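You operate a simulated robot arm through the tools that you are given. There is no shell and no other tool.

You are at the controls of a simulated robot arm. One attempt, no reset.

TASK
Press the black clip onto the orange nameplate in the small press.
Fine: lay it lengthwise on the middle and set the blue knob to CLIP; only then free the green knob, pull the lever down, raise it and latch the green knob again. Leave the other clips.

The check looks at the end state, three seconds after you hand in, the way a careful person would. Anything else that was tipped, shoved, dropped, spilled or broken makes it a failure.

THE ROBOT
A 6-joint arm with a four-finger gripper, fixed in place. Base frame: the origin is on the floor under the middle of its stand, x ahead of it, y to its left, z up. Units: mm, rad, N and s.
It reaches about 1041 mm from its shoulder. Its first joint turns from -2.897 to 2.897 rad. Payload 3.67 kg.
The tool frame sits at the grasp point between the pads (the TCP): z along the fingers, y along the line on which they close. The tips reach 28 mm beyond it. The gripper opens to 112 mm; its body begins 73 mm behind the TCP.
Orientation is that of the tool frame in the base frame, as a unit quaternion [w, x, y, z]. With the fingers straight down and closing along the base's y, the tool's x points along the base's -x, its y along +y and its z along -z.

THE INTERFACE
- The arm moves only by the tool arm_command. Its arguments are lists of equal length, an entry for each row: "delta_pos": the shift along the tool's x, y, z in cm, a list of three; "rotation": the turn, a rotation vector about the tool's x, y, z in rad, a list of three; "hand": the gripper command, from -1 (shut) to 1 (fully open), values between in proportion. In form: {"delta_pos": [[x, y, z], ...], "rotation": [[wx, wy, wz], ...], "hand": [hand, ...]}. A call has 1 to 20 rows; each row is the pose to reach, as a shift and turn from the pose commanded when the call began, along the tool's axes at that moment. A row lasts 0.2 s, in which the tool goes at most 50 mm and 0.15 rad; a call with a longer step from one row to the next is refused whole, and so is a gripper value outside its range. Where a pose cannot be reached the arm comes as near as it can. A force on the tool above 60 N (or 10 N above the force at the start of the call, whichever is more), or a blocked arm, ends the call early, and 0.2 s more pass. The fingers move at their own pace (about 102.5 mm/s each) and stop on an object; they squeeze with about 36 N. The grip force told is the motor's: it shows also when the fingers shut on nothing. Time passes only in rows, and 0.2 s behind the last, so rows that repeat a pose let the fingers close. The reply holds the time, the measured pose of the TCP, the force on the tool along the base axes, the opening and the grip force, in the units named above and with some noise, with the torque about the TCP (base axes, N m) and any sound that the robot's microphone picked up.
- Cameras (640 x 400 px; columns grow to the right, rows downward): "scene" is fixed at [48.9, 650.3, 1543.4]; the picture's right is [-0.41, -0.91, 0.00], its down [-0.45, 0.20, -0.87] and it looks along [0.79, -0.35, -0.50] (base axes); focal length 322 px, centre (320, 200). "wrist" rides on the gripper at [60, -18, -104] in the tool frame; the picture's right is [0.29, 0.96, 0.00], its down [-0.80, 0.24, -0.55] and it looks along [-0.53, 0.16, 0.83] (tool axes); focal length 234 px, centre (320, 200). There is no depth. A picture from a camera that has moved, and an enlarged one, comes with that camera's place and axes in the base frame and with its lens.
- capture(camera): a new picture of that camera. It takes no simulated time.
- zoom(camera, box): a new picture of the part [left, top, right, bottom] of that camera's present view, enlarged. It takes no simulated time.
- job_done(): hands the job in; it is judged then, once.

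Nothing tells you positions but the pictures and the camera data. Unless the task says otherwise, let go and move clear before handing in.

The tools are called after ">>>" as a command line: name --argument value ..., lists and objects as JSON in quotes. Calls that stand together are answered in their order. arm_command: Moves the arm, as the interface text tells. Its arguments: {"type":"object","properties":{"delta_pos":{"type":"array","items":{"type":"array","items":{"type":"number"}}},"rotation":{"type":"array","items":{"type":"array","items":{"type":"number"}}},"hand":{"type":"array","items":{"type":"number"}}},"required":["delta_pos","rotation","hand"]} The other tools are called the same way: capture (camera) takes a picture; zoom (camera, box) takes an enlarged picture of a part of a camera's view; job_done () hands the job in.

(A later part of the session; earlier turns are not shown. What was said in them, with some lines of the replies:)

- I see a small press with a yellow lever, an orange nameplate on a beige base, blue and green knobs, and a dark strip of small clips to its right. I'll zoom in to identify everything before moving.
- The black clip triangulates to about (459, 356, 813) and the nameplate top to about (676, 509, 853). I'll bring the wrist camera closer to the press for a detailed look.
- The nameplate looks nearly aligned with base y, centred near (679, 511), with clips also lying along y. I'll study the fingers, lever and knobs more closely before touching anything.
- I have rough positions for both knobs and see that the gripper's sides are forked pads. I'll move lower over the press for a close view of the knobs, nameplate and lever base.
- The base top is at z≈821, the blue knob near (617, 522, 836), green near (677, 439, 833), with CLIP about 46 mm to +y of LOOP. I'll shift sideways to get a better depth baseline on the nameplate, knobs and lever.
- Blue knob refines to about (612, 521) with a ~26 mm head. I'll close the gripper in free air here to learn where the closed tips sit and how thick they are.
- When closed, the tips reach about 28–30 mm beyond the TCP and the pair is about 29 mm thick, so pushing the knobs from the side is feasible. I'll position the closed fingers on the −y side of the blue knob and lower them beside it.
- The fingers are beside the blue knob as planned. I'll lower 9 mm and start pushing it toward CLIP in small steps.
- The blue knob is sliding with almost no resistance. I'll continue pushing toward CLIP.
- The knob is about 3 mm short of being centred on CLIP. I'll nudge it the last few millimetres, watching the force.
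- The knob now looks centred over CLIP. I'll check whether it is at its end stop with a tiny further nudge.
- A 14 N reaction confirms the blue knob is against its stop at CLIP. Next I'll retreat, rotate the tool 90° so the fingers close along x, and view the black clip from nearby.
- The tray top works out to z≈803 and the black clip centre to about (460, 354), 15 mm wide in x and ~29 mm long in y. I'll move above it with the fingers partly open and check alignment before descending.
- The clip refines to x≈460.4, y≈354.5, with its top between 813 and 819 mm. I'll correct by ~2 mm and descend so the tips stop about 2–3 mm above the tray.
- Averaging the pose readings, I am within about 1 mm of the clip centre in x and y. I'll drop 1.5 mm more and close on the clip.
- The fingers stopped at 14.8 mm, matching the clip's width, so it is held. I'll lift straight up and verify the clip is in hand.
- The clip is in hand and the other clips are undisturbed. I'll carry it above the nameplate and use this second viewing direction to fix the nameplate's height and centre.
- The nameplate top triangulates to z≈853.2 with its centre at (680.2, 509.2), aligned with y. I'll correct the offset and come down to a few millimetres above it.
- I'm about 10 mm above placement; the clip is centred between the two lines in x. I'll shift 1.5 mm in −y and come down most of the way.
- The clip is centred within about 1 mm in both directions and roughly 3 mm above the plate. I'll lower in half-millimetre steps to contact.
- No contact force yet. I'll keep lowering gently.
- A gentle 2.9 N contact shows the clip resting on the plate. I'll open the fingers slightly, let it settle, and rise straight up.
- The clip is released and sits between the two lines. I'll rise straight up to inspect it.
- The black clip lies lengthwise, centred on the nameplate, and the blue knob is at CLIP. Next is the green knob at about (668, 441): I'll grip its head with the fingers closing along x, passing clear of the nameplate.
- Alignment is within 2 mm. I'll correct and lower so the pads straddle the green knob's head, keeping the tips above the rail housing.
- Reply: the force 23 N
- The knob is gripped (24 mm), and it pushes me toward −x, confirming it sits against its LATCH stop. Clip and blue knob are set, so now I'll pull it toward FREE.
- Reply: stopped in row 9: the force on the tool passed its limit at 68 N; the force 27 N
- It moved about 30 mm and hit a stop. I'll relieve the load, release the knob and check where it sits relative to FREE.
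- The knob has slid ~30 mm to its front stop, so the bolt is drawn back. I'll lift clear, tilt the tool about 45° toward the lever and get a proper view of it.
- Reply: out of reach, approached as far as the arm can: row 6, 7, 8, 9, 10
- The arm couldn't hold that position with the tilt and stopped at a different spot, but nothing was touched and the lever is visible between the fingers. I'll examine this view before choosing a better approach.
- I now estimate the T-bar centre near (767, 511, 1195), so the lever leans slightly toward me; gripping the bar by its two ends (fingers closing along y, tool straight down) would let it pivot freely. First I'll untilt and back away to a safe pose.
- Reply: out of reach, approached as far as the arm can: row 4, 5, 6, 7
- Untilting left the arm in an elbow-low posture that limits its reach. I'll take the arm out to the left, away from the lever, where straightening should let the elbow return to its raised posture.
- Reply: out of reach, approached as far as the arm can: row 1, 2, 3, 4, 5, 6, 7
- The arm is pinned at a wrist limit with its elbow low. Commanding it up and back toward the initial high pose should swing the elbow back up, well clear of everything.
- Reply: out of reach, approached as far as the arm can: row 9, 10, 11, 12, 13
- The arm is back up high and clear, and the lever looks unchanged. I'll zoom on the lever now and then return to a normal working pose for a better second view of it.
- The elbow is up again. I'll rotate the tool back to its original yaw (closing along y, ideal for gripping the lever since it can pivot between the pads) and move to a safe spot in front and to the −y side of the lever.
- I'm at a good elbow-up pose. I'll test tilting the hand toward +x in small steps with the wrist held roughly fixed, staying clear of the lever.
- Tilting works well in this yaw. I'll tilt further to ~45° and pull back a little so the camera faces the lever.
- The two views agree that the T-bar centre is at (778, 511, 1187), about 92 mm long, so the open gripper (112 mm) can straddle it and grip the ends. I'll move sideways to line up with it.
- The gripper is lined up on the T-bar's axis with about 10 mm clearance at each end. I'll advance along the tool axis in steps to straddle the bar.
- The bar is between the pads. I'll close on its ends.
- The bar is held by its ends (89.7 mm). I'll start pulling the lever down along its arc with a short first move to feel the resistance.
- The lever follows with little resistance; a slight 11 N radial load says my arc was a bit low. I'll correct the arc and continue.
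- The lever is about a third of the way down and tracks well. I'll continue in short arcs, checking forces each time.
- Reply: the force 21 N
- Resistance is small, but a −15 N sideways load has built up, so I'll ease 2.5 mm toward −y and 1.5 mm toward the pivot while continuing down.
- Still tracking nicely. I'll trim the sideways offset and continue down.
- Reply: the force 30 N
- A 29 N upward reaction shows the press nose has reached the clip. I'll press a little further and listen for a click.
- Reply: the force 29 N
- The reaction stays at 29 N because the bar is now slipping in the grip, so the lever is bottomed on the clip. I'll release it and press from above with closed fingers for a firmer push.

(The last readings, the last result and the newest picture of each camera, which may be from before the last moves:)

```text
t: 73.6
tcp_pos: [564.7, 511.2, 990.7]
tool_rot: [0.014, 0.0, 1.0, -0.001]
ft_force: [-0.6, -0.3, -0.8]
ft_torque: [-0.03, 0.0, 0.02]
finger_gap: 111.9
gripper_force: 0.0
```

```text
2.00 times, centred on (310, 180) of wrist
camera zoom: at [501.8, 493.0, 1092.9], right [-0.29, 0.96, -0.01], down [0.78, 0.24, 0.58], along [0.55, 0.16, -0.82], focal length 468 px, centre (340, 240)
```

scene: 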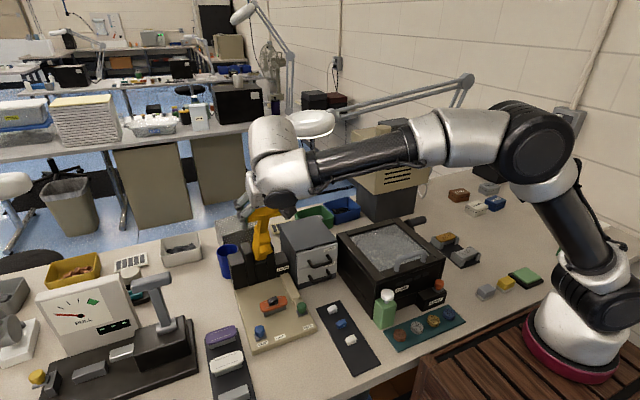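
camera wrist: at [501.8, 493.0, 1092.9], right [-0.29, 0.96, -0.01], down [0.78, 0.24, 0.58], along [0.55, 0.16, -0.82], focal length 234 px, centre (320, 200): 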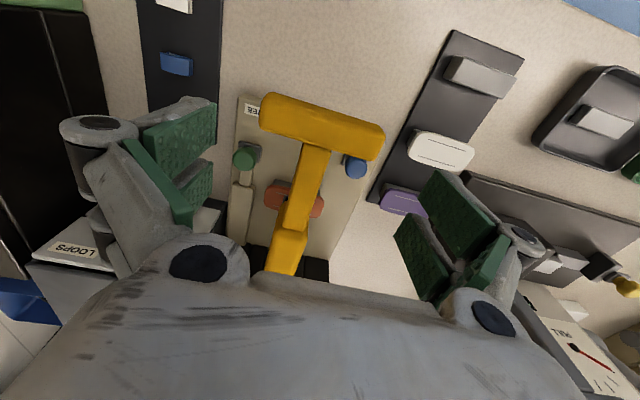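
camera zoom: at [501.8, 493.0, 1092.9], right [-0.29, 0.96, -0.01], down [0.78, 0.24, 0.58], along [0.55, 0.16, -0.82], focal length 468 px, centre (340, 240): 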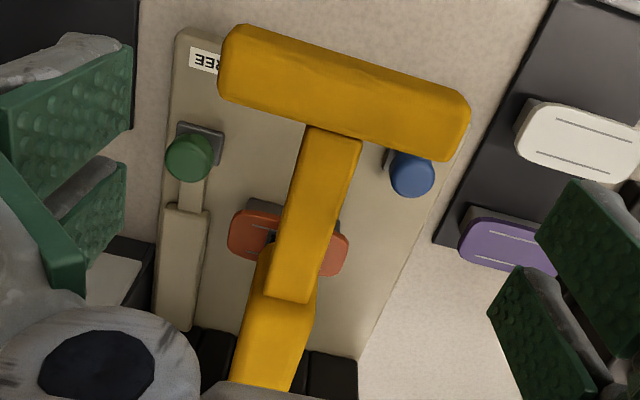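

>>> zoom --camera "scene" --box '[260, 285, 295, 312]'

```text
14.81 times, centred on (278, 298) of scene
camera zoom: at [48.9, 650.3, 1543.4], right [-0.41, -0.91, 0.0], down [-0.45, 0.2, -0.87], along [0.79, -0.35, -0.5], focal length 4773 px, centre (950, -1259)
```

zoom: 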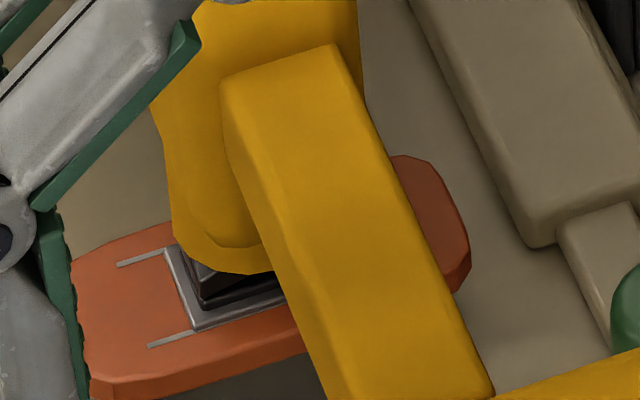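

A metal frame has appeared around the clip on the nameplate, so the press has taken, and the lever stays down on its own. Now I'll re-grip the T-bar (centre ≈ (553, 510, 918)) to raise it.

>>> arm_command --delta_pos '[[1.2, -0.1, 0.5], [1.25, -0.1, 2.5], [1.3, -0.1, 4.5], [1.35, -0.1, 6.2], [1.37, -0.1, 6.9], [1.37, -0.1, 6.9]]' --rotation '[[0, 0, 0], [0, 0, 0], [0, 0, 0], [0, 0, 0], [0, 0, 0], [0, 0, 0]]' --hand '[1, 1, 1, 1, 1, 1]'

>>> capture --camera "wrist"

>>> zoom --camera "scene" --box '[240, 260, 320, 340]'

```text
t: 75.0
tcp_pos: [553.4, 511.4, 920.6]
tool_rot: [0.014, 0.001, 1.0, -0.001]
ft_force: [-0.8, -0.2, -0.1]
ft_torque: [-0.05, 0.02, -0.01]
finger_gap: 112.1
gripper_force: 0.1
```

```text
taken
camera wrist: at [491.3, 492.2, 1022.6], right [-0.29, 0.96, -0.01], down [0.78, 0.24, 0.58], along [0.55, 0.16, -0.82], focal length 234 px, centre (320, 200)
```

wrist: 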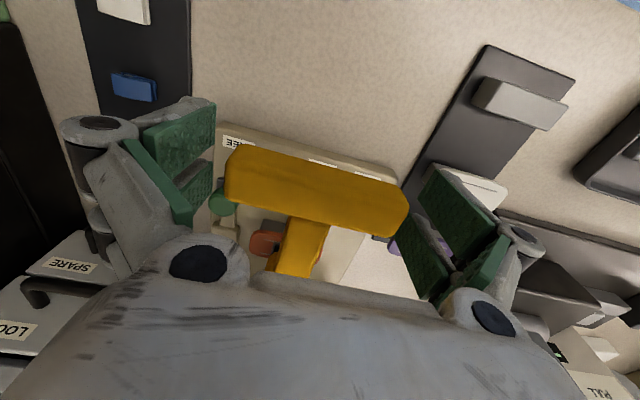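

```text
5.00 times, centred on (280, 300) of scene
camera zoom: at [48.9, 650.3, 1543.4], right [-0.41, -0.91, 0.0], down [-0.45, 0.2, -0.87], along [0.79, -0.35, -0.5], focal length 1611 px, centre (520, -300)
```

zoom: 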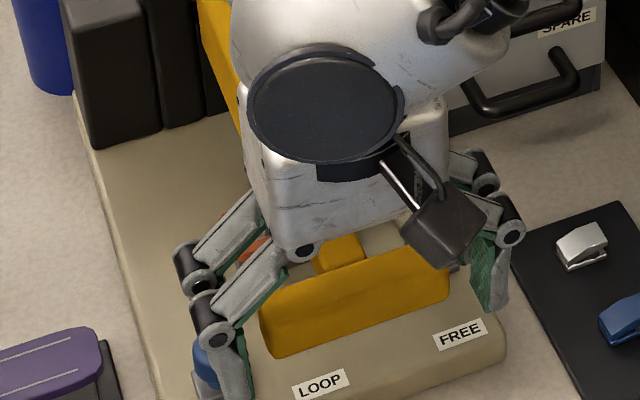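

The bar is again centred at the grasp point. I'll close on its ends and lift it back along the refined arc (pivot ≈ (823, 921), radius 270).

>>> arm_command --delta_pos '[[0, 0, 0], [0, 0, 0], [0, 0, 0], [0, 0, 0]]' --rotation '[[0, 0, 0], [0, 0, 0], [0, 0, 0], [0, 0, 0]]' --hand '[0.75, 0.5, 0.3, 0.3]'

```text
t: 76.0
tcp_pos: [553.9, 509.7, 920.5]
tool_rot: [0.014, 0.0, 1.0, 0.0]
ft_force: [0.0, -4.9, 0.9]
ft_torque: [-0.82, 0.02, 0.01]
finger_gap: 89.2
gripper_force: 45.3
```

>>> arm_command --delta_pos '[[0.01, 0, -0.99], [-0.06, 0, -1.93], [-0.17, 0, -2.87], [-0.31, 0, -3.8], [-0.48, 0, -4.73], [-0.69, 0, -5.64], [-0.92, 0, -6.56], [-1.2, 0, -7.46], [-1.2, 0, -7.46]]' --rotation '[[0, -0.021, 0], [0, -0.042, 0], [0, -0.065, 0], [0, -0.086, 0], [0, -0.108, 0], [0, -0.129, 0], [0, -0.152, 0], [0, -0.173, 0], [0, -0.173, 0]]' --hand '[0.3, 0.3, 0.3, 0.3, 0.3, 0.3, 0.3, 0.3, 0.3]'

>>> capture --camera "wrist"

>>> zoom --camera "scene" --box '[220, 220, 330, 340]'

```text
t: 78.0
tcp_pos: [563.2, 509.3, 996.0]
tool_rot: [0.101, 0.0, 0.995, -0.001]
ft_force: [-9.8, -8.6, -3.5]
ft_torque: [0.05, 1.11, -0.02]
finger_gap: 89.5
gripper_force: 44.4
```

```text
taken
camera wrist: at [483.3, 491.7, 1085.3], right [-0.28, 0.96, -0.06], down [0.67, 0.24, 0.7], along [0.69, 0.16, -0.71], focal length 234 px, centre (320, 200)
```

wrist: 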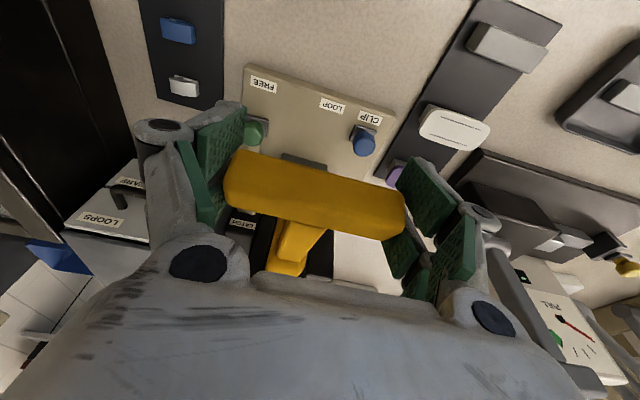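

```text
3.33 times, centred on (275, 280) of scene
camera zoom: at [48.9, 650.3, 1543.4], right [-0.41, -0.91, 0.0], down [-0.45, 0.2, -0.87], along [0.79, -0.35, -0.5], focal length 1074 px, centre (470, -67)
```

zoom: 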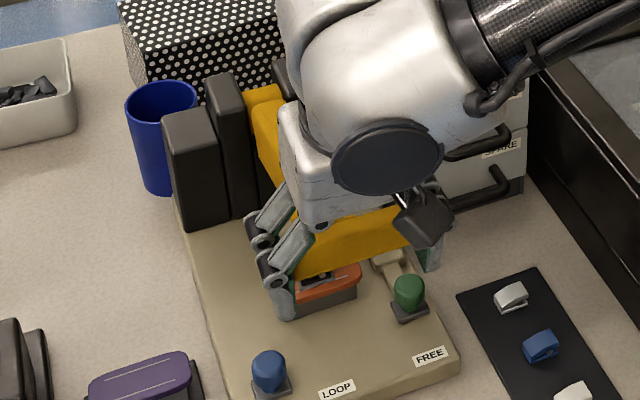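

>>> arm_command --delta_pos '[[-0.45, -0.05, -0.83], [-0.93, -0.1, -1.64], [-1.44, -0.1, -2.43], [-1.98, -0.1, -3.21], [-2.53, -0.1, -3.97], [-3.12, -0.1, -4.71], [-3.74, -0.1, -5.42], [-4.37, -0.1, -6.12], [-4.37, -0.1, -6.12]]' --rotation '[[0, -0.02, 0], [0, -0.042, 0], [0, -0.064, 0], [0, -0.086, 0], [0, -0.108, 0], [0, -0.129, 0], [0, -0.152, 0], [0, -0.173, 0], [0, -0.173, 0]]' --hand '[0.3, 0.3, 0.3, 0.3, 0.3, 0.3, 0.3, 0.3, 0.3]'

>>> zoom --camera "scene" --box '[220, 200, 330, 340]'

```text
t: 80.0
tcp_pos: [593.9, 510.5, 1064.0]
tool_rot: [0.186, -0.001, 0.982, 0.0]
ft_force: [2.9, 18.5, -8.5]
ft_torque: [0.32, 1.19, 0.43]
finger_gap: 89.3
gripper_force: 44.9
```

```text
2.86 times, centred on (275, 270) of scene
camera zoom: at [48.9, 650.3, 1543.4], right [-0.41, -0.91, 0.0], down [-0.45, 0.2, -0.87], along [0.79, -0.35, -0.5], focal length 920 px, centre (449, 0)
```

zoom: 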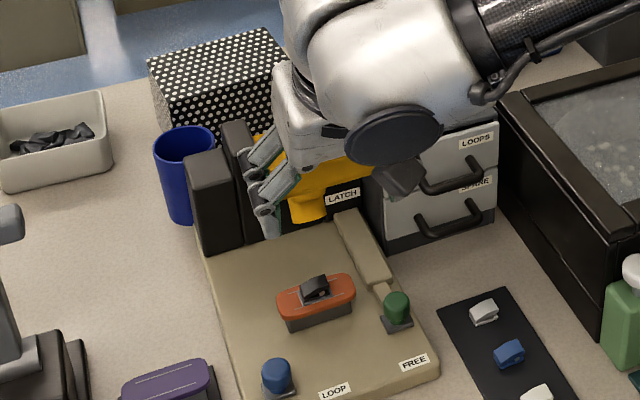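

>>> arm_command --delta_pos '[[-0.77, 0.08, -0.55], [-1.56, 0.15, -1.06], [-2.35, 0.15, -1.56], [-3.18, 0.15, -2.03], [-4.02, 0.15, -2.46], [-4.87, 0.15, -2.87], [-5.72, 0.15, -3.24], [-6.6, 0.15, -3.58], [-6.6, 0.15, -3.58]]' --rotation '[[0, -0.0175, 0], [0, -0.035, 0], [0, -0.057, 0], [0, -0.0785, 0], [0, -0.096, 0], [0, -0.1135, 0], [0, -0.135, 0], [0, -0.157, 0], [0, -0.157, 0]]' --hand '[0.3, 0.3, 0.3, 0.3, 0.3, 0.3, 0.3, 0.3, 0.3]'

>>> zoom --camera "scene" --box '[200, 160, 330, 330]'

```text
t: 82.0
tcp_pos: [642.8, 510.1, 1121.3]
tool_rot: [0.263, 0.001, 0.965, -0.001]
ft_force: [-6.1, -11.5, -3.6]
ft_torque: [-0.39, 1.22, -0.44]
finger_gap: 88.9
gripper_force: 45.4
```

```text
2.35 times, centred on (265, 245) of scene
camera zoom: at [48.9, 650.3, 1543.4], right [-0.41, -0.91, 0.0], down [-0.45, 0.2, -0.87], along [0.79, -0.35, -0.5], focal length 758 px, centre (449, 94)
```

zoom: 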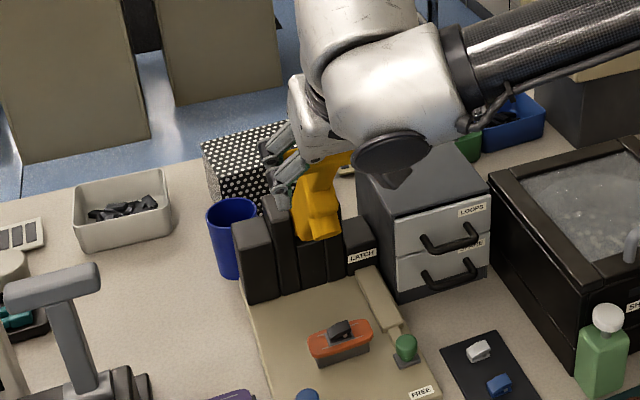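

>>> arm_command --delta_pos '[[-0.93, -0.04, -0.17], [-1.87, -0.08, -0.32], [-2.8, -0.08, -0.42], [-3.74, -0.08, -0.49], [-4.68, -0.08, -0.54], [-5.62, -0.08, -0.54], [-6.56, -0.08, -0.52], [-7.5, -0.08, -0.47], [-7.5, -0.08, -0.47]]' --rotation '[[0, -0.0175, 0], [0, -0.035, 0], [0, -0.057, 0], [0, -0.0785, 0], [0, -0.096, 0], [0, -0.1135, 0], [0, -0.131, 0], [0, -0.148, 0], [0, -0.148, 0]]' --hand '[0.3, 0.3, 0.3, 0.3, 0.3, 0.3, 0.3, 0.3, 0.3]'

>>> zoom --camera "scene" --box '[200, 140, 330, 300]'

```text
t: 84.0
tcp_pos: [705.9, 510.1, 1161.4]
tool_rot: [0.332, -0.001, 0.943, -0.002]
ft_force: [7.1, -1.0, -34.8]
ft_torque: [0.15, 1.89, 0.14]
finger_gap: 89.2
gripper_force: 45.1
```

```text
2.50 times, centred on (265, 220) of scene
camera zoom: at [48.9, 650.3, 1543.4], right [-0.41, -0.91, 0.0], down [-0.45, 0.2, -0.87], along [0.79, -0.35, -0.5], focal length 805 px, centre (458, 150)
```

zoom: 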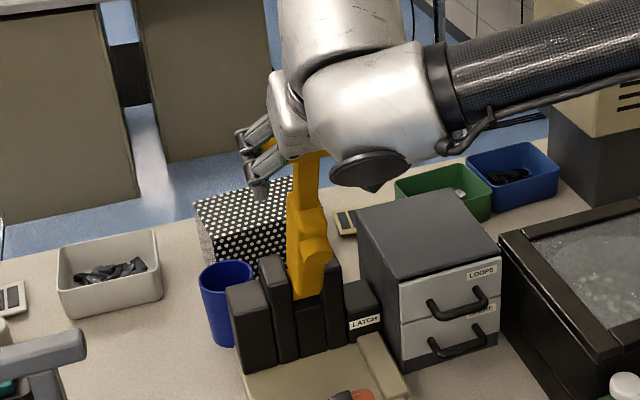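

A −35 N load has built up, so the bar is not quite where I assumed in the grip. I'll look before moving on.

>>> capture --camera "wrist"

>>> zoom --camera "wrist" --box '[200, 80, 440, 280]'

>>> zoom --camera "scene" --box '[215, 170, 295, 280]'

```text
taken
camera wrist: at [593.5, 491.7, 1203.8], right [-0.22, 0.96, -0.18], down [0.27, 0.24, 0.93], along [0.94, 0.16, -0.32], focal length 234 px, centre (320, 200)
```

wrist: 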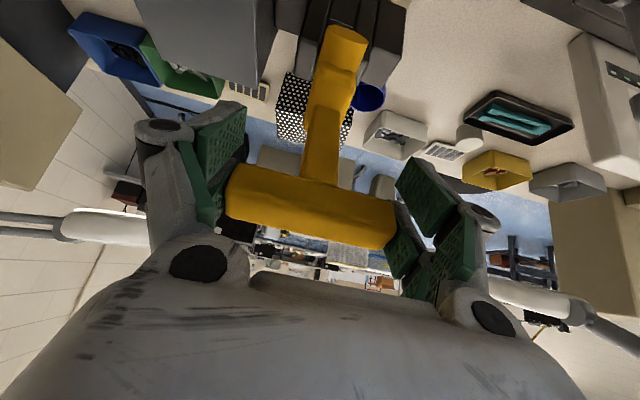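

```text
2.00 times, centred on (320, 180) of wrist
camera zoom: at [593.5, 491.7, 1203.8], right [-0.22, 0.96, -0.18], down [0.27, 0.24, 0.93], along [0.94, 0.16, -0.32], focal length 468 px, centre (320, 240)
```

zoom: 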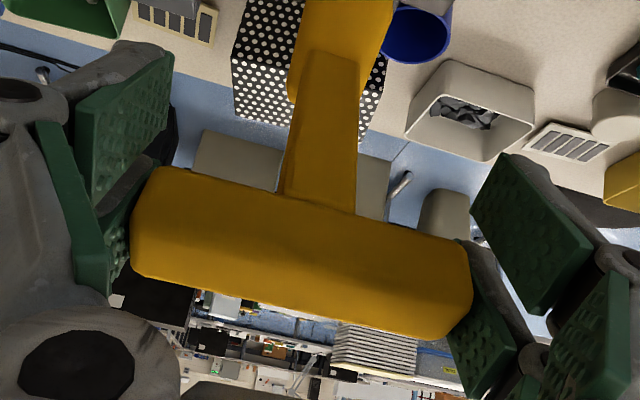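

```text
3.64 times, centred on (255, 225) of scene
camera zoom: at [48.9, 650.3, 1543.4], right [-0.41, -0.91, 0.0], down [-0.45, 0.2, -0.87], along [0.79, -0.35, -0.5], focal length 1172 px, centre (556, 109)
```

zoom: 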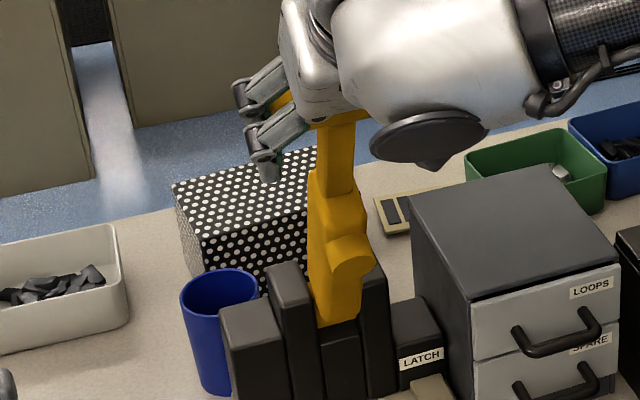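

>>> arm_command --delta_pos '[[0.03, 0, 0.15], [0.07, 0, 0.3], [0.07, 0, 0.3]]' --rotation '[[0, 0, 0], [0, 0, 0], [0, 0, 0]]' --hand '[0.3, 0.3, 0.3]'

```text
t: 84.8
tcp_pos: [705.8, 509.7, 1159.9]
tool_rot: [0.334, -0.001, 0.943, -0.001]
ft_force: [3.3, 2.3, -16.6]
ft_torque: [-0.66, 0.86, -0.41]
finger_gap: 89.5
gripper_force: 45.1
```

Easing 3 mm inward halved the load, so the arc is a bit tighter with this grip. I'll continue raising with that correction.

>>> arm_command --delta_pos '[[-0.71, 0, 0.44], [-1.5, 0, 0.66], [-2.15, 0, 0.87], [-2.8, 0, 1.1], [-2.8, 0, 1.1]]' --rotation '[[0, -0.015, 0], [0, -0.03, 0], [0, -0.045, 0], [0, -0.06, 0], [0, -0.06, 0]]' --hand '[0.3, 0.3, 0.3, 0.3, 0.3]'

>>> zoom --camera "scene" --box '[215, 160, 295, 280]'

```text
t: 86.0
tcp_pos: [734.3, 510.0, 1169.8]
tool_rot: [0.361, -0.001, 0.932, -0.002]
ft_force: [-4.0, 6.0, -11.0]
ft_torque: [0.19, 1.59, 0.21]
finger_gap: 89.3
gripper_force: 45.0
```

```text
3.33 times, centred on (255, 220) of scene
camera zoom: at [48.9, 650.3, 1543.4], right [-0.41, -0.91, 0.0], down [-0.45, 0.2, -0.87], along [0.79, -0.35, -0.5], focal length 1074 px, centre (537, 133)
```

zoom: 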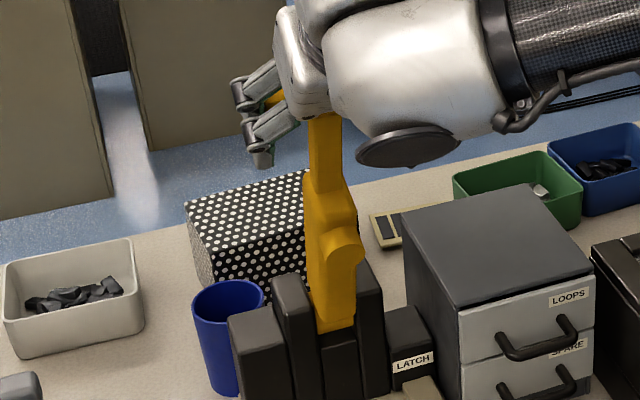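

>>> arm_command --delta_pos '[[-0.58, 0, 0.33], [-1.18, 0, 0.65], [-1.79, 0, 0.97], [-2.4, 0, 1.29], [-2.4, 0, 1.29]]' --rotation '[[0, -0.01, 0], [0, -0.02, 0], [0, -0.03, 0], [0, -0.04, 0], [0, -0.04, 0]]' --hand '[0.3, 0.3, 0.3, 0.3, 0.3]'

>>> zoom --camera "scene" --box '[215, 160, 295, 280]'

```text
t: 87.2
tcp_pos: [760.9, 508.6, 1175.1]
tool_rot: [0.38, -0.001, 0.925, -0.001]
ft_force: [-2.2, 6.6, -19.8]
ft_torque: [0.17, 1.61, -0.02]
finger_gap: 89.5
gripper_force: 44.8
```

```text
3.33 times, centred on (255, 220) of scene
camera zoom: at [48.9, 650.3, 1543.4], right [-0.41, -0.91, 0.0], down [-0.45, 0.2, -0.87], along [0.79, -0.35, -0.5], focal length 1074 px, centre (537, 133)
```

zoom: 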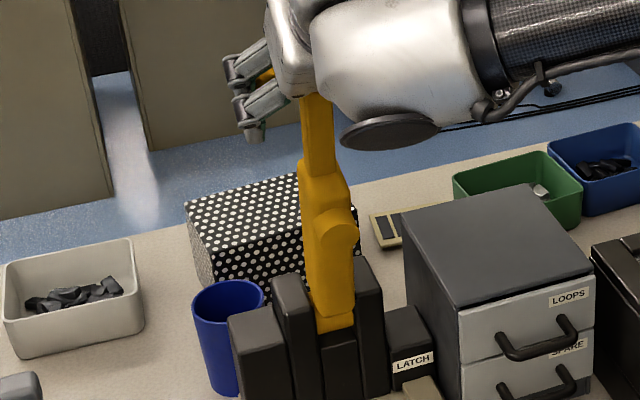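

>>> arm_command --delta_pos '[[-0.18, 0.05, 0.39], [-0.43, 0.05, 0.7], [-0.75, 0.05, 0.95], [-0.75, 0.05, 0.95]]' --rotation '[[0, 0, 0], [0, 0, 0], [0, 0, 0], [0, 0, 0]]' --hand '[0.3, 0.3, 0.3, 0.3]'

>>> zoom --camera "scene" --box '[215, 165, 295, 285]'

```text
t: 88.2
tcp_pos: [771.5, 508.6, 1176.8]
tool_rot: [0.379, 0.0, 0.925, -0.001]
ft_force: [-33.3, -6.8, -6.9]
ft_torque: [-0.01, 0.18, -0.25]
finger_gap: 89.7
gripper_force: 44.4
```

```text
3.33 times, centred on (255, 225) of scene
camera zoom: at [48.9, 650.3, 1543.4], right [-0.41, -0.91, 0.0], down [-0.45, 0.2, -0.87], along [0.79, -0.35, -0.5], focal length 1074 px, centre (537, 117)
```

zoom: 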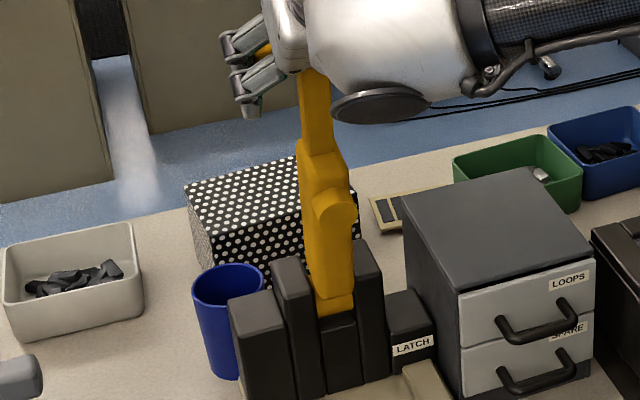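

A −33 N reaction in x shows the lever is against its upper stop, and its image matches the original rest position. I'll relieve the preload and then open the gripper.

>>> arm_command --delta_pos '[[0.14, 0, -0.14], [0.25, 0, -0.25], [0.25, 0, -0.25]]' --rotation '[[0, 0, 0], [0, 0, 0], [0, 0, 0]]' --hand '[0.3, 0.3, 0.3]'

```text
t: 89.0
tcp_pos: [771.7, 509.7, 1177.8]
tool_rot: [0.38, 0.0, 0.925, 0.0]
ft_force: [0.2, 2.1, 2.7]
ft_torque: [-0.26, -0.92, 1.02]
finger_gap: 89.5
gripper_force: 45.0
```

Forces are now near zero with the lever at its stop. I'll open the fingers and back straight out along the tool axis.

>>> arm_command --delta_pos '[[0, 0, 0], [0, 0, 0], [0, 0, 0], [0, 0, -2.0], [0, 0, -4.5], [0, 0, -7.5], [0, 0, -10.5], [0, 0, -12.0], [0, 0, -12.0]]' --rotation '[[0, 0, 0], [0, 0, 0], [0, 0, 0], [0, 0, 0], [0, 0, 0], [0, 0, 0], [0, 0, 0], [0, 0, 0], [0, 0, 0]]' --hand '[0.7, 1, 1, 1, 1, 1, 1, 1, 1]'

>>> capture --camera "wrist"

>>> zoom --camera "scene" --box '[215, 165, 295, 285]'

>>> zoom --camera "scene" --box '[240, 265, 330, 345]'

```text
t: 91.0
tcp_pos: [685.9, 509.3, 1260.4]
tool_rot: [0.38, 0.0, 0.925, 0.0]
ft_force: [0.1, -0.4, 0.3]
ft_torque: [-0.01, 0.01, 0.02]
finger_gap: 111.9
gripper_force: 0.0
```

```text
taken
camera wrist: at [569.9, 490.9, 1292.0], right [-0.21, 0.96, -0.2], down [0.18, 0.24, 0.95], along [0.96, 0.16, -0.22], focal length 234 px, centre (320, 200)
```

wrist: 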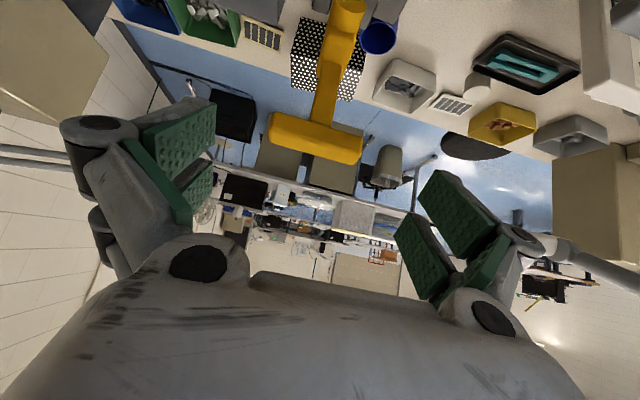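

```text
3.33 times, centred on (255, 225) of scene
camera zoom: at [48.9, 650.3, 1543.4], right [-0.41, -0.91, 0.0], down [-0.45, 0.2, -0.87], along [0.79, -0.35, -0.5], focal length 1074 px, centre (537, 117)
```

zoom: 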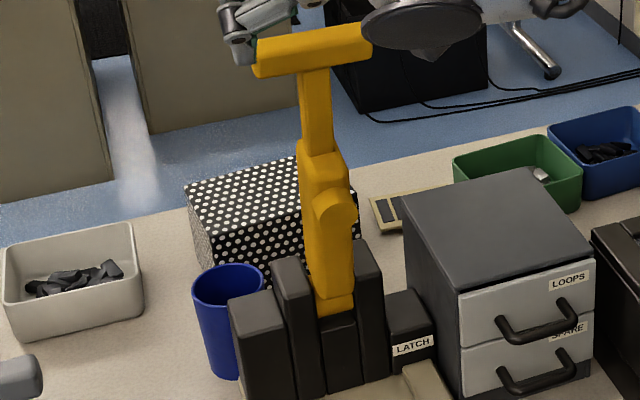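

```text
5.00 times, centred on (285, 305) of scene
camera zoom: at [48.9, 650.3, 1543.4], right [-0.41, -0.91, 0.0], down [-0.45, 0.2, -0.87], along [0.79, -0.35, -0.5], focal length 1611 px, centre (495, -325)
```

zoom: 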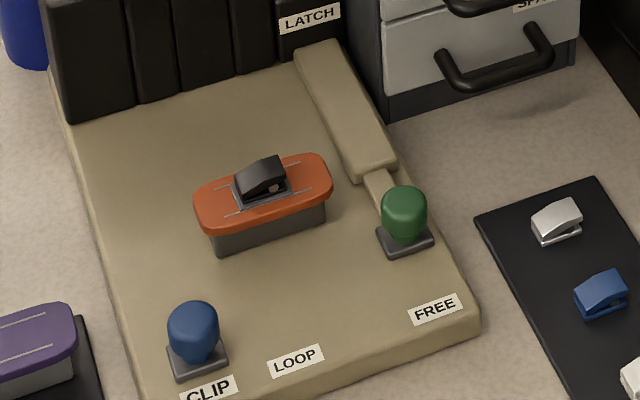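

The lever stands back at its stop and the clip sits in its metal frame on the nameplate. I'll untilt the hand and move back to above the green knob's front side to latch it.

>>> arm_command --delta_pos '[[2.8, -1.0, -0.2], [5.6, -2.1, -0.35], [8.4, -3.2, -0.5], [11.1, -4.3, -0.7], [13.9, -5.4, -0.9], [16.7, -6.4, -1.04], [16.7, -6.4, -1.04]]' --rotation '[[0, 0.13, 0], [0, 0.26, 0], [0, 0.39, 0], [0, 0.52, 0], [0, 0.65, 0], [0, 0.78, 0], [0, 0.78, 0]]' --hand '[1, 1, 1, -1, -1, -1, -1]'

>>> capture --camera "scene"

```text
t: 92.6
tcp_pos: [557.4, 445.5, 1150.3]
tool_rot: [-0.001, -0.001, 1.0, 0.0]
ft_force: [0.0, -0.4, -0.5]
ft_torque: [0.01, 0.01, -0.01]
finger_gap: 0.0
gripper_force: 35.4
```

```text
taken
```

scene: 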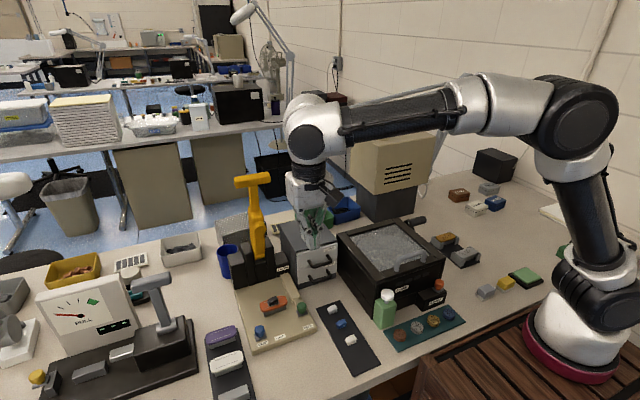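

Elbow-up and clear, gripper closed. I'll descend in front of the green knob.

>>> arm_command --delta_pos '[[-0.7, -0.1, 4.5], [-1.4, -0.2, 9.0], [-2.0, -0.3, 13.5], [-2.4, -0.4, 18.0], [-2.76, -0.45, 22.0], [-2.76, -0.45, 25.0], [-2.76, -0.45, 26.5], [-2.76, -0.45, 26.5]]' --rotation '[[0, 0, 0], [0, 0, 0], [0, 0, 0], [0, 0, 0], [0, 0, 0], [0, 0, 0], [0, 0, 0], [0, 0, 0]]' --hand '[-1, -1, -1, -1, -1, -1, -1, -1]'

>>> capture --camera "wrist"

>>> zoom --camera "scene" --box '[240, 250, 340, 350]'

```text
t: 94.4
tcp_pos: [586.2, 442.4, 886.1]
tool_rot: [-0.001, 0.0, 1.0, 0.0]
ft_force: [-0.1, 0.8, -0.4]
ft_torque: [0.02, -0.01, -0.02]
finger_gap: 0.0
gripper_force: 35.5
```

```text
taken
camera wrist: at [525.7, 423.8, 989.2], right [-0.29, 0.96, 0.0], down [0.8, 0.24, 0.55], along [0.53, 0.16, -0.83], focal length 234 px, centre (320, 200)
```

wrist: 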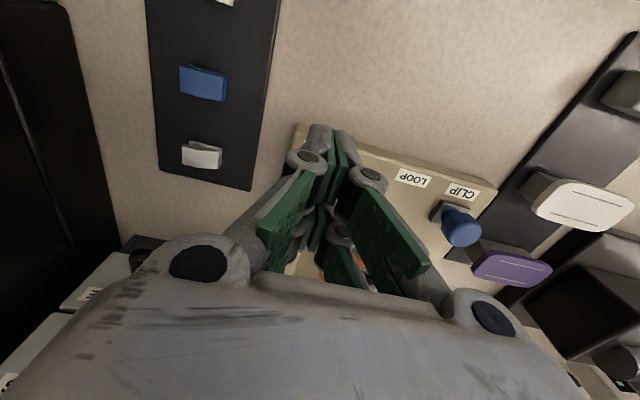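

```text
4.00 times, centred on (290, 300) of scene
camera zoom: at [48.9, 650.3, 1543.4], right [-0.41, -0.91, 0.0], down [-0.45, 0.2, -0.87], along [0.79, -0.35, -0.5], focal length 1289 px, centre (440, -200)
```

zoom: 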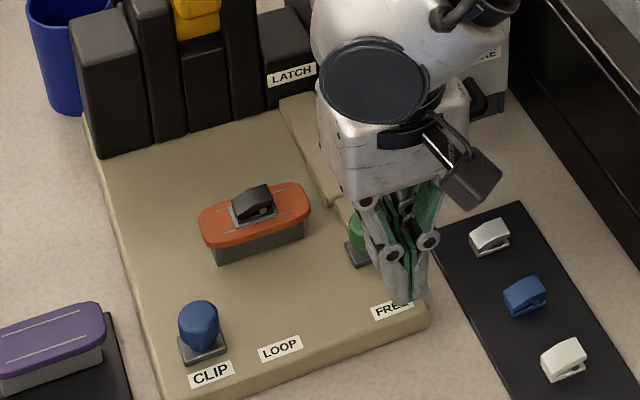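

I'm in front of the green knob. I'll lower to head height and push it toward LATCH.

>>> arm_command --delta_pos '[[0, -0.1, 1.0], [0, -0.1, 2.0], [-0.6, -0.1, 2.0], [-1.1, -0.1, 2.0], [-1.5, -0.1, 2.0], [-1.9, -0.1, 2.0], [-2.3, -0.1, 2.0], [-2.7, -0.1, 2.0], [-2.7, -0.1, 2.0]]' --rotation '[[0, 0, 0], [0, 0, 0], [0, 0, 0], [0, 0, 0], [0, 0, 0], [0, 0, 0], [0, 0, 0], [0, 0, 0], [0, 0, 0]]' --hand '[-1, -1, -1, -1, -1, -1, -1, -1, -1]'

>>> zoom --camera "scene" --box '[250, 260, 330, 330]'

```text
t: 96.4
tcp_pos: [613.6, 440.5, 865.8]
tool_rot: [0.0, -0.001, 1.0, 0.0]
ft_force: [-0.4, 0.4, 0.7]
ft_torque: [-0.01, 0.0, 0.0]
finger_gap: 0.0
gripper_force: 35.9
```

```text
5.71 times, centred on (290, 295) of scene
camera zoom: at [48.9, 650.3, 1543.4], right [-0.41, -0.91, 0.0], down [-0.45, 0.2, -0.87], along [0.79, -0.35, -0.5], focal length 1841 px, centre (491, -343)
```

zoom: 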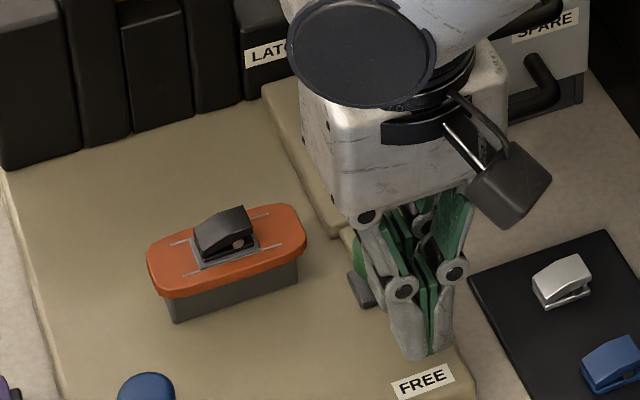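

>>> arm_command --delta_pos '[[-0.4, 0, 0], [-0.8, 0, 0], [-1.2, 0, 0], [-1.5, 0, 0], [-1.5, 0, 0]]' --rotation '[[0, 0, 0], [0, 0, 0], [0, 0, 0], [0, 0, 0], [0, 0, 0]]' --hand '[-1, -1, -1, -1, -1]'

>>> zoom --camera "scene" --box '[250, 260, 330, 330]'

```text
t: 97.6
tcp_pos: [629.2, 440.3, 866.0]
tool_rot: [0.0, 0.0, 1.0, 0.0]
ft_force: [-0.3, 0.2, -0.9]
ft_torque: [0.02, 0.0, 0.04]
finger_gap: 0.0
gripper_force: 35.9
```

```text
5.71 times, centred on (290, 295) of scene
camera zoom: at [48.9, 650.3, 1543.4], right [-0.41, -0.91, 0.0], down [-0.45, 0.2, -0.87], along [0.79, -0.35, -0.5], focal length 1841 px, centre (491, -343)
```

zoom: 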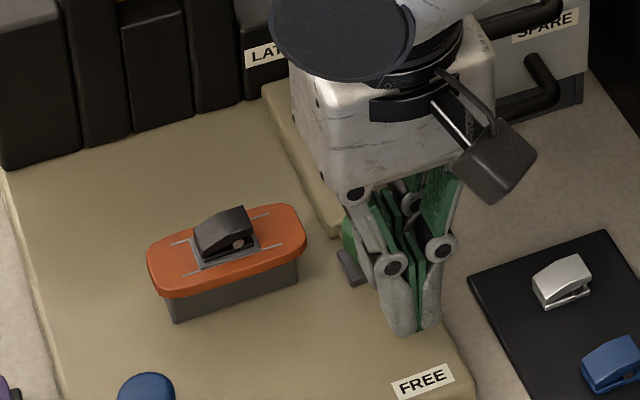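

>>> arm_command --delta_pos '[[-0.3, 0, 0], [-0.6, 0, 0], [-0.6, 0, 0]]' --rotation '[[0, 0, 0], [0, 0, 0], [0, 0, 0]]' --hand '[-1, -1, -1]'

>>> zoom --camera "scene" --box '[250, 260, 330, 330]'

```text
t: 98.4
tcp_pos: [631.0, 441.1, 866.6]
tool_rot: [-0.002, -0.001, 1.0, -0.002]
ft_force: [-40.3, -3.4, 5.2]
ft_torque: [-0.13, 0.88, 0.0]
finger_gap: 5.8
gripper_force: 35.5
```

```text
5.71 times, centred on (290, 295) of scene
camera zoom: at [48.9, 650.3, 1543.4], right [-0.41, -0.91, 0.0], down [-0.45, 0.2, -0.87], along [0.79, -0.35, -0.5], focal length 1841 px, centre (491, -343)
```

zoom: 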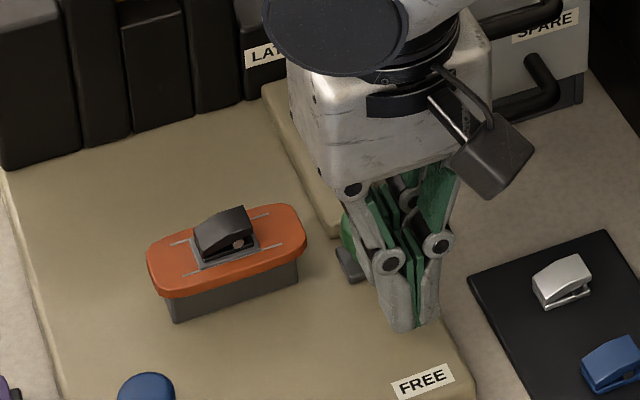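

A −40 N stop shows the green knob is fully at LATCH. I'll back away in −x and lift clear to inspect everything.

>>> arm_command --delta_pos '[[0.6, 0, 0], [1.6, 0, 0], [3.0, 0, 0], [3.5, 0, -3.0], [4.0, 0, -7.0], [5.0, 0, -11.5], [7.0, 0, -15.5], [7.0, 0, -15.5]]' --rotation '[[0, 0, 0], [0, 0, 0], [0, 0, 0], [0, 0, 0], [0, 0, 0], [0, 0, 0], [0, 0, 0], [0, 0, 0]]' --hand '[-1, -1, -1, -1, -1, -1, -1, 1]'

>>> capture --camera "wrist"

>>> zoom --camera "scene" --box '[230, 250, 330, 350]'

>>> capture --camera "scene"

```text
t: 100.2
tcp_pos: [564.3, 439.5, 1019.3]
tool_rot: [0.0, 0.0, 1.0, -0.001]
ft_force: [0.4, -0.8, 0.0]
ft_torque: [0.01, -0.01, -0.01]
finger_gap: 70.2
gripper_force: 0.1
```

```text
taken
camera wrist: at [504.1, 422.4, 1123.1], right [-0.29, 0.96, 0.0], down [0.8, 0.24, 0.55], along [0.53, 0.16, -0.83], focal length 234 px, centre (320, 200)
```

wrist: 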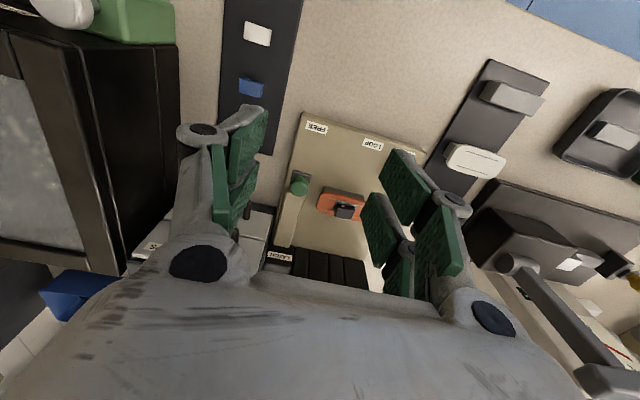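

```text
4.00 times, centred on (280, 300) of scene
camera zoom: at [48.9, 650.3, 1543.4], right [-0.41, -0.91, 0.0], down [-0.45, 0.2, -0.87], along [0.79, -0.35, -0.5], focal length 1289 px, centre (480, -200)
```

zoom: 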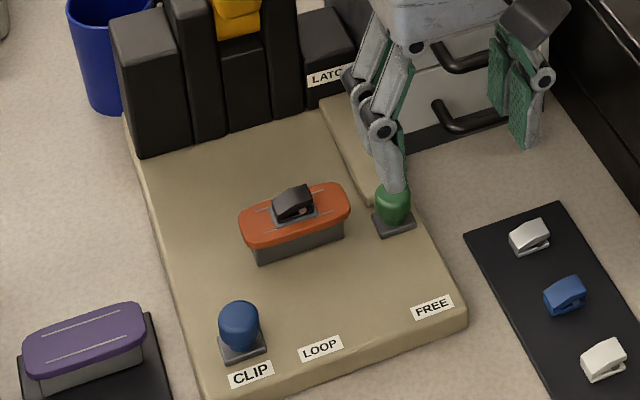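

```text
taken
```

scene: 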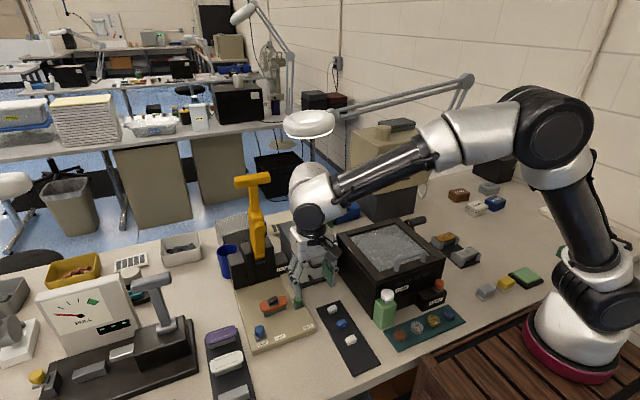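

The green knob is back at its original latched spot, blue is at CLIP, and the clip is framed on the nameplate. I'll move the arm well clear and do a final inspection.

>>> arm_command --delta_pos '[[1.5, -2.0, -3.5], [3.0, -4.0, -7.0], [4.5, -6.0, -10.5], [6.0, -8.0, -14.0], [7.5, -10.0, -17.5], [9.0, -12.0, -21.0], [10.5, -14.0, -25.0], [10.5, -14.0, -25.0]]' --rotation '[[0, 0, 0], [0, 0, 0], [0, 0, 0], [0, 0, 0], [0, 0, 0], [0, 0, 0], [0, 0, 0], [0, 0, 0]]' --hand '[1, 1, 1, 1, 1, 1, 1, 1]'

>>> zoom --camera "scene" --box '[200, 240, 360, 340]'

>>> zoom --camera "scene" --box '[200, 160, 340, 300]'

>>> zoom --camera "scene" --box '[255, 285, 295, 315]'

>>> capture --camera "scene"

```text
t: 102.0
tcp_pos: [459.7, 300.9, 1269.5]
tool_rot: [-0.001, -0.001, 1.0, -0.001]
ft_force: [0.1, -0.4, 0.2]
ft_torque: [0.01, 0.0, 0.01]
finger_gap: 112.0
gripper_force: 0.1
```

```text
4.00 times, centred on (280, 290) of scene
camera zoom: at [48.9, 650.3, 1543.4], right [-0.41, -0.91, 0.0], down [-0.45, 0.2, -0.87], along [0.79, -0.35, -0.5], focal length 1289 px, centre (480, -160)
```

zoom: 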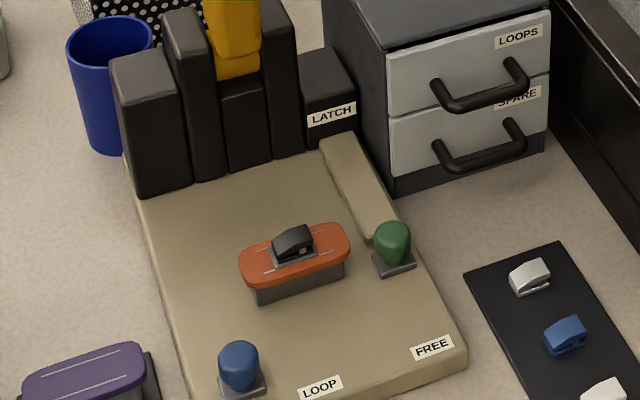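

```text
2.86 times, centred on (270, 230) of scene
camera zoom: at [48.9, 650.3, 1543.4], right [-0.41, -0.91, 0.0], down [-0.45, 0.2, -0.87], along [0.79, -0.35, -0.5], focal length 920 px, centre (463, 114)
```

zoom: 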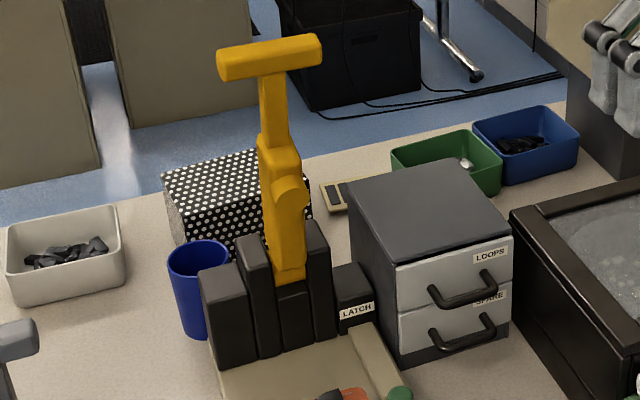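

```text
13.33 times, centred on (275, 300) of scene
camera zoom: at [48.9, 650.3, 1543.4], right [-0.41, -0.91, 0.0], down [-0.45, 0.2, -0.87], along [0.79, -0.35, -0.5], focal length 4296 px, centre (920, -1133)
```

zoom: 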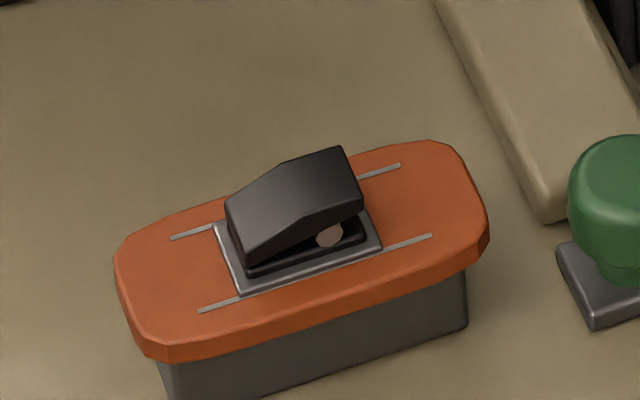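

```text
taken
```

scene: 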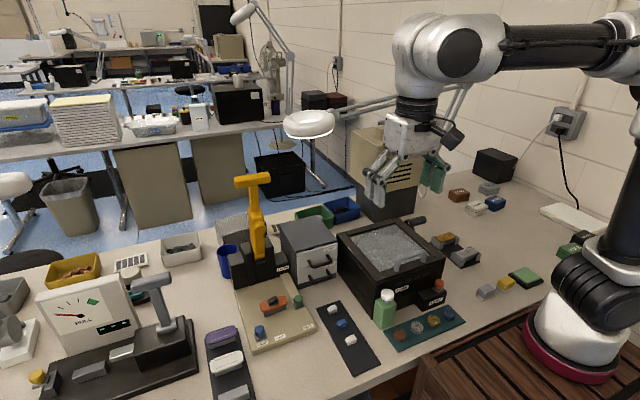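

The final view shows the clip framed lengthwise in the middle of the orange nameplate, blue at CLIP and green back at LATCH. The lever is up, the other clips and objects are where they started, and the arm is clear, so I'm handing in.

>>> job_done

```text
The job is handed in.
```

The black clip is pressed onto the middle of the orange nameplate, lying lengthwise. I've handed the job in; the check hasn't come back yet.

- **Clip:** after the press, a metal frame appeared around it on the nameplate, which I took as the sign it had taken. No click was reported. My grip on the lever slipped at about 29 N while pressing, and I did not press again.
- **Blue knob:** at CLIP, against its stop. I set it before freeing the green knob.
- **Lever:** pulled down onto the clip, then raised to its upper stop, matching its starting position in the picture.
- **Green knob:** freed only once the clip and blue knob were set, then latched again against its LATCH stop.
- **Everything else:** the other clips and the surrounding objects look unmoved in the final picture.

While positioning for the lever, the arm hit a reach limit. It ended up with its elbow low over the table, and I moved it back up. No contact was felt at the tool, and the pictures show nothing disturbed.
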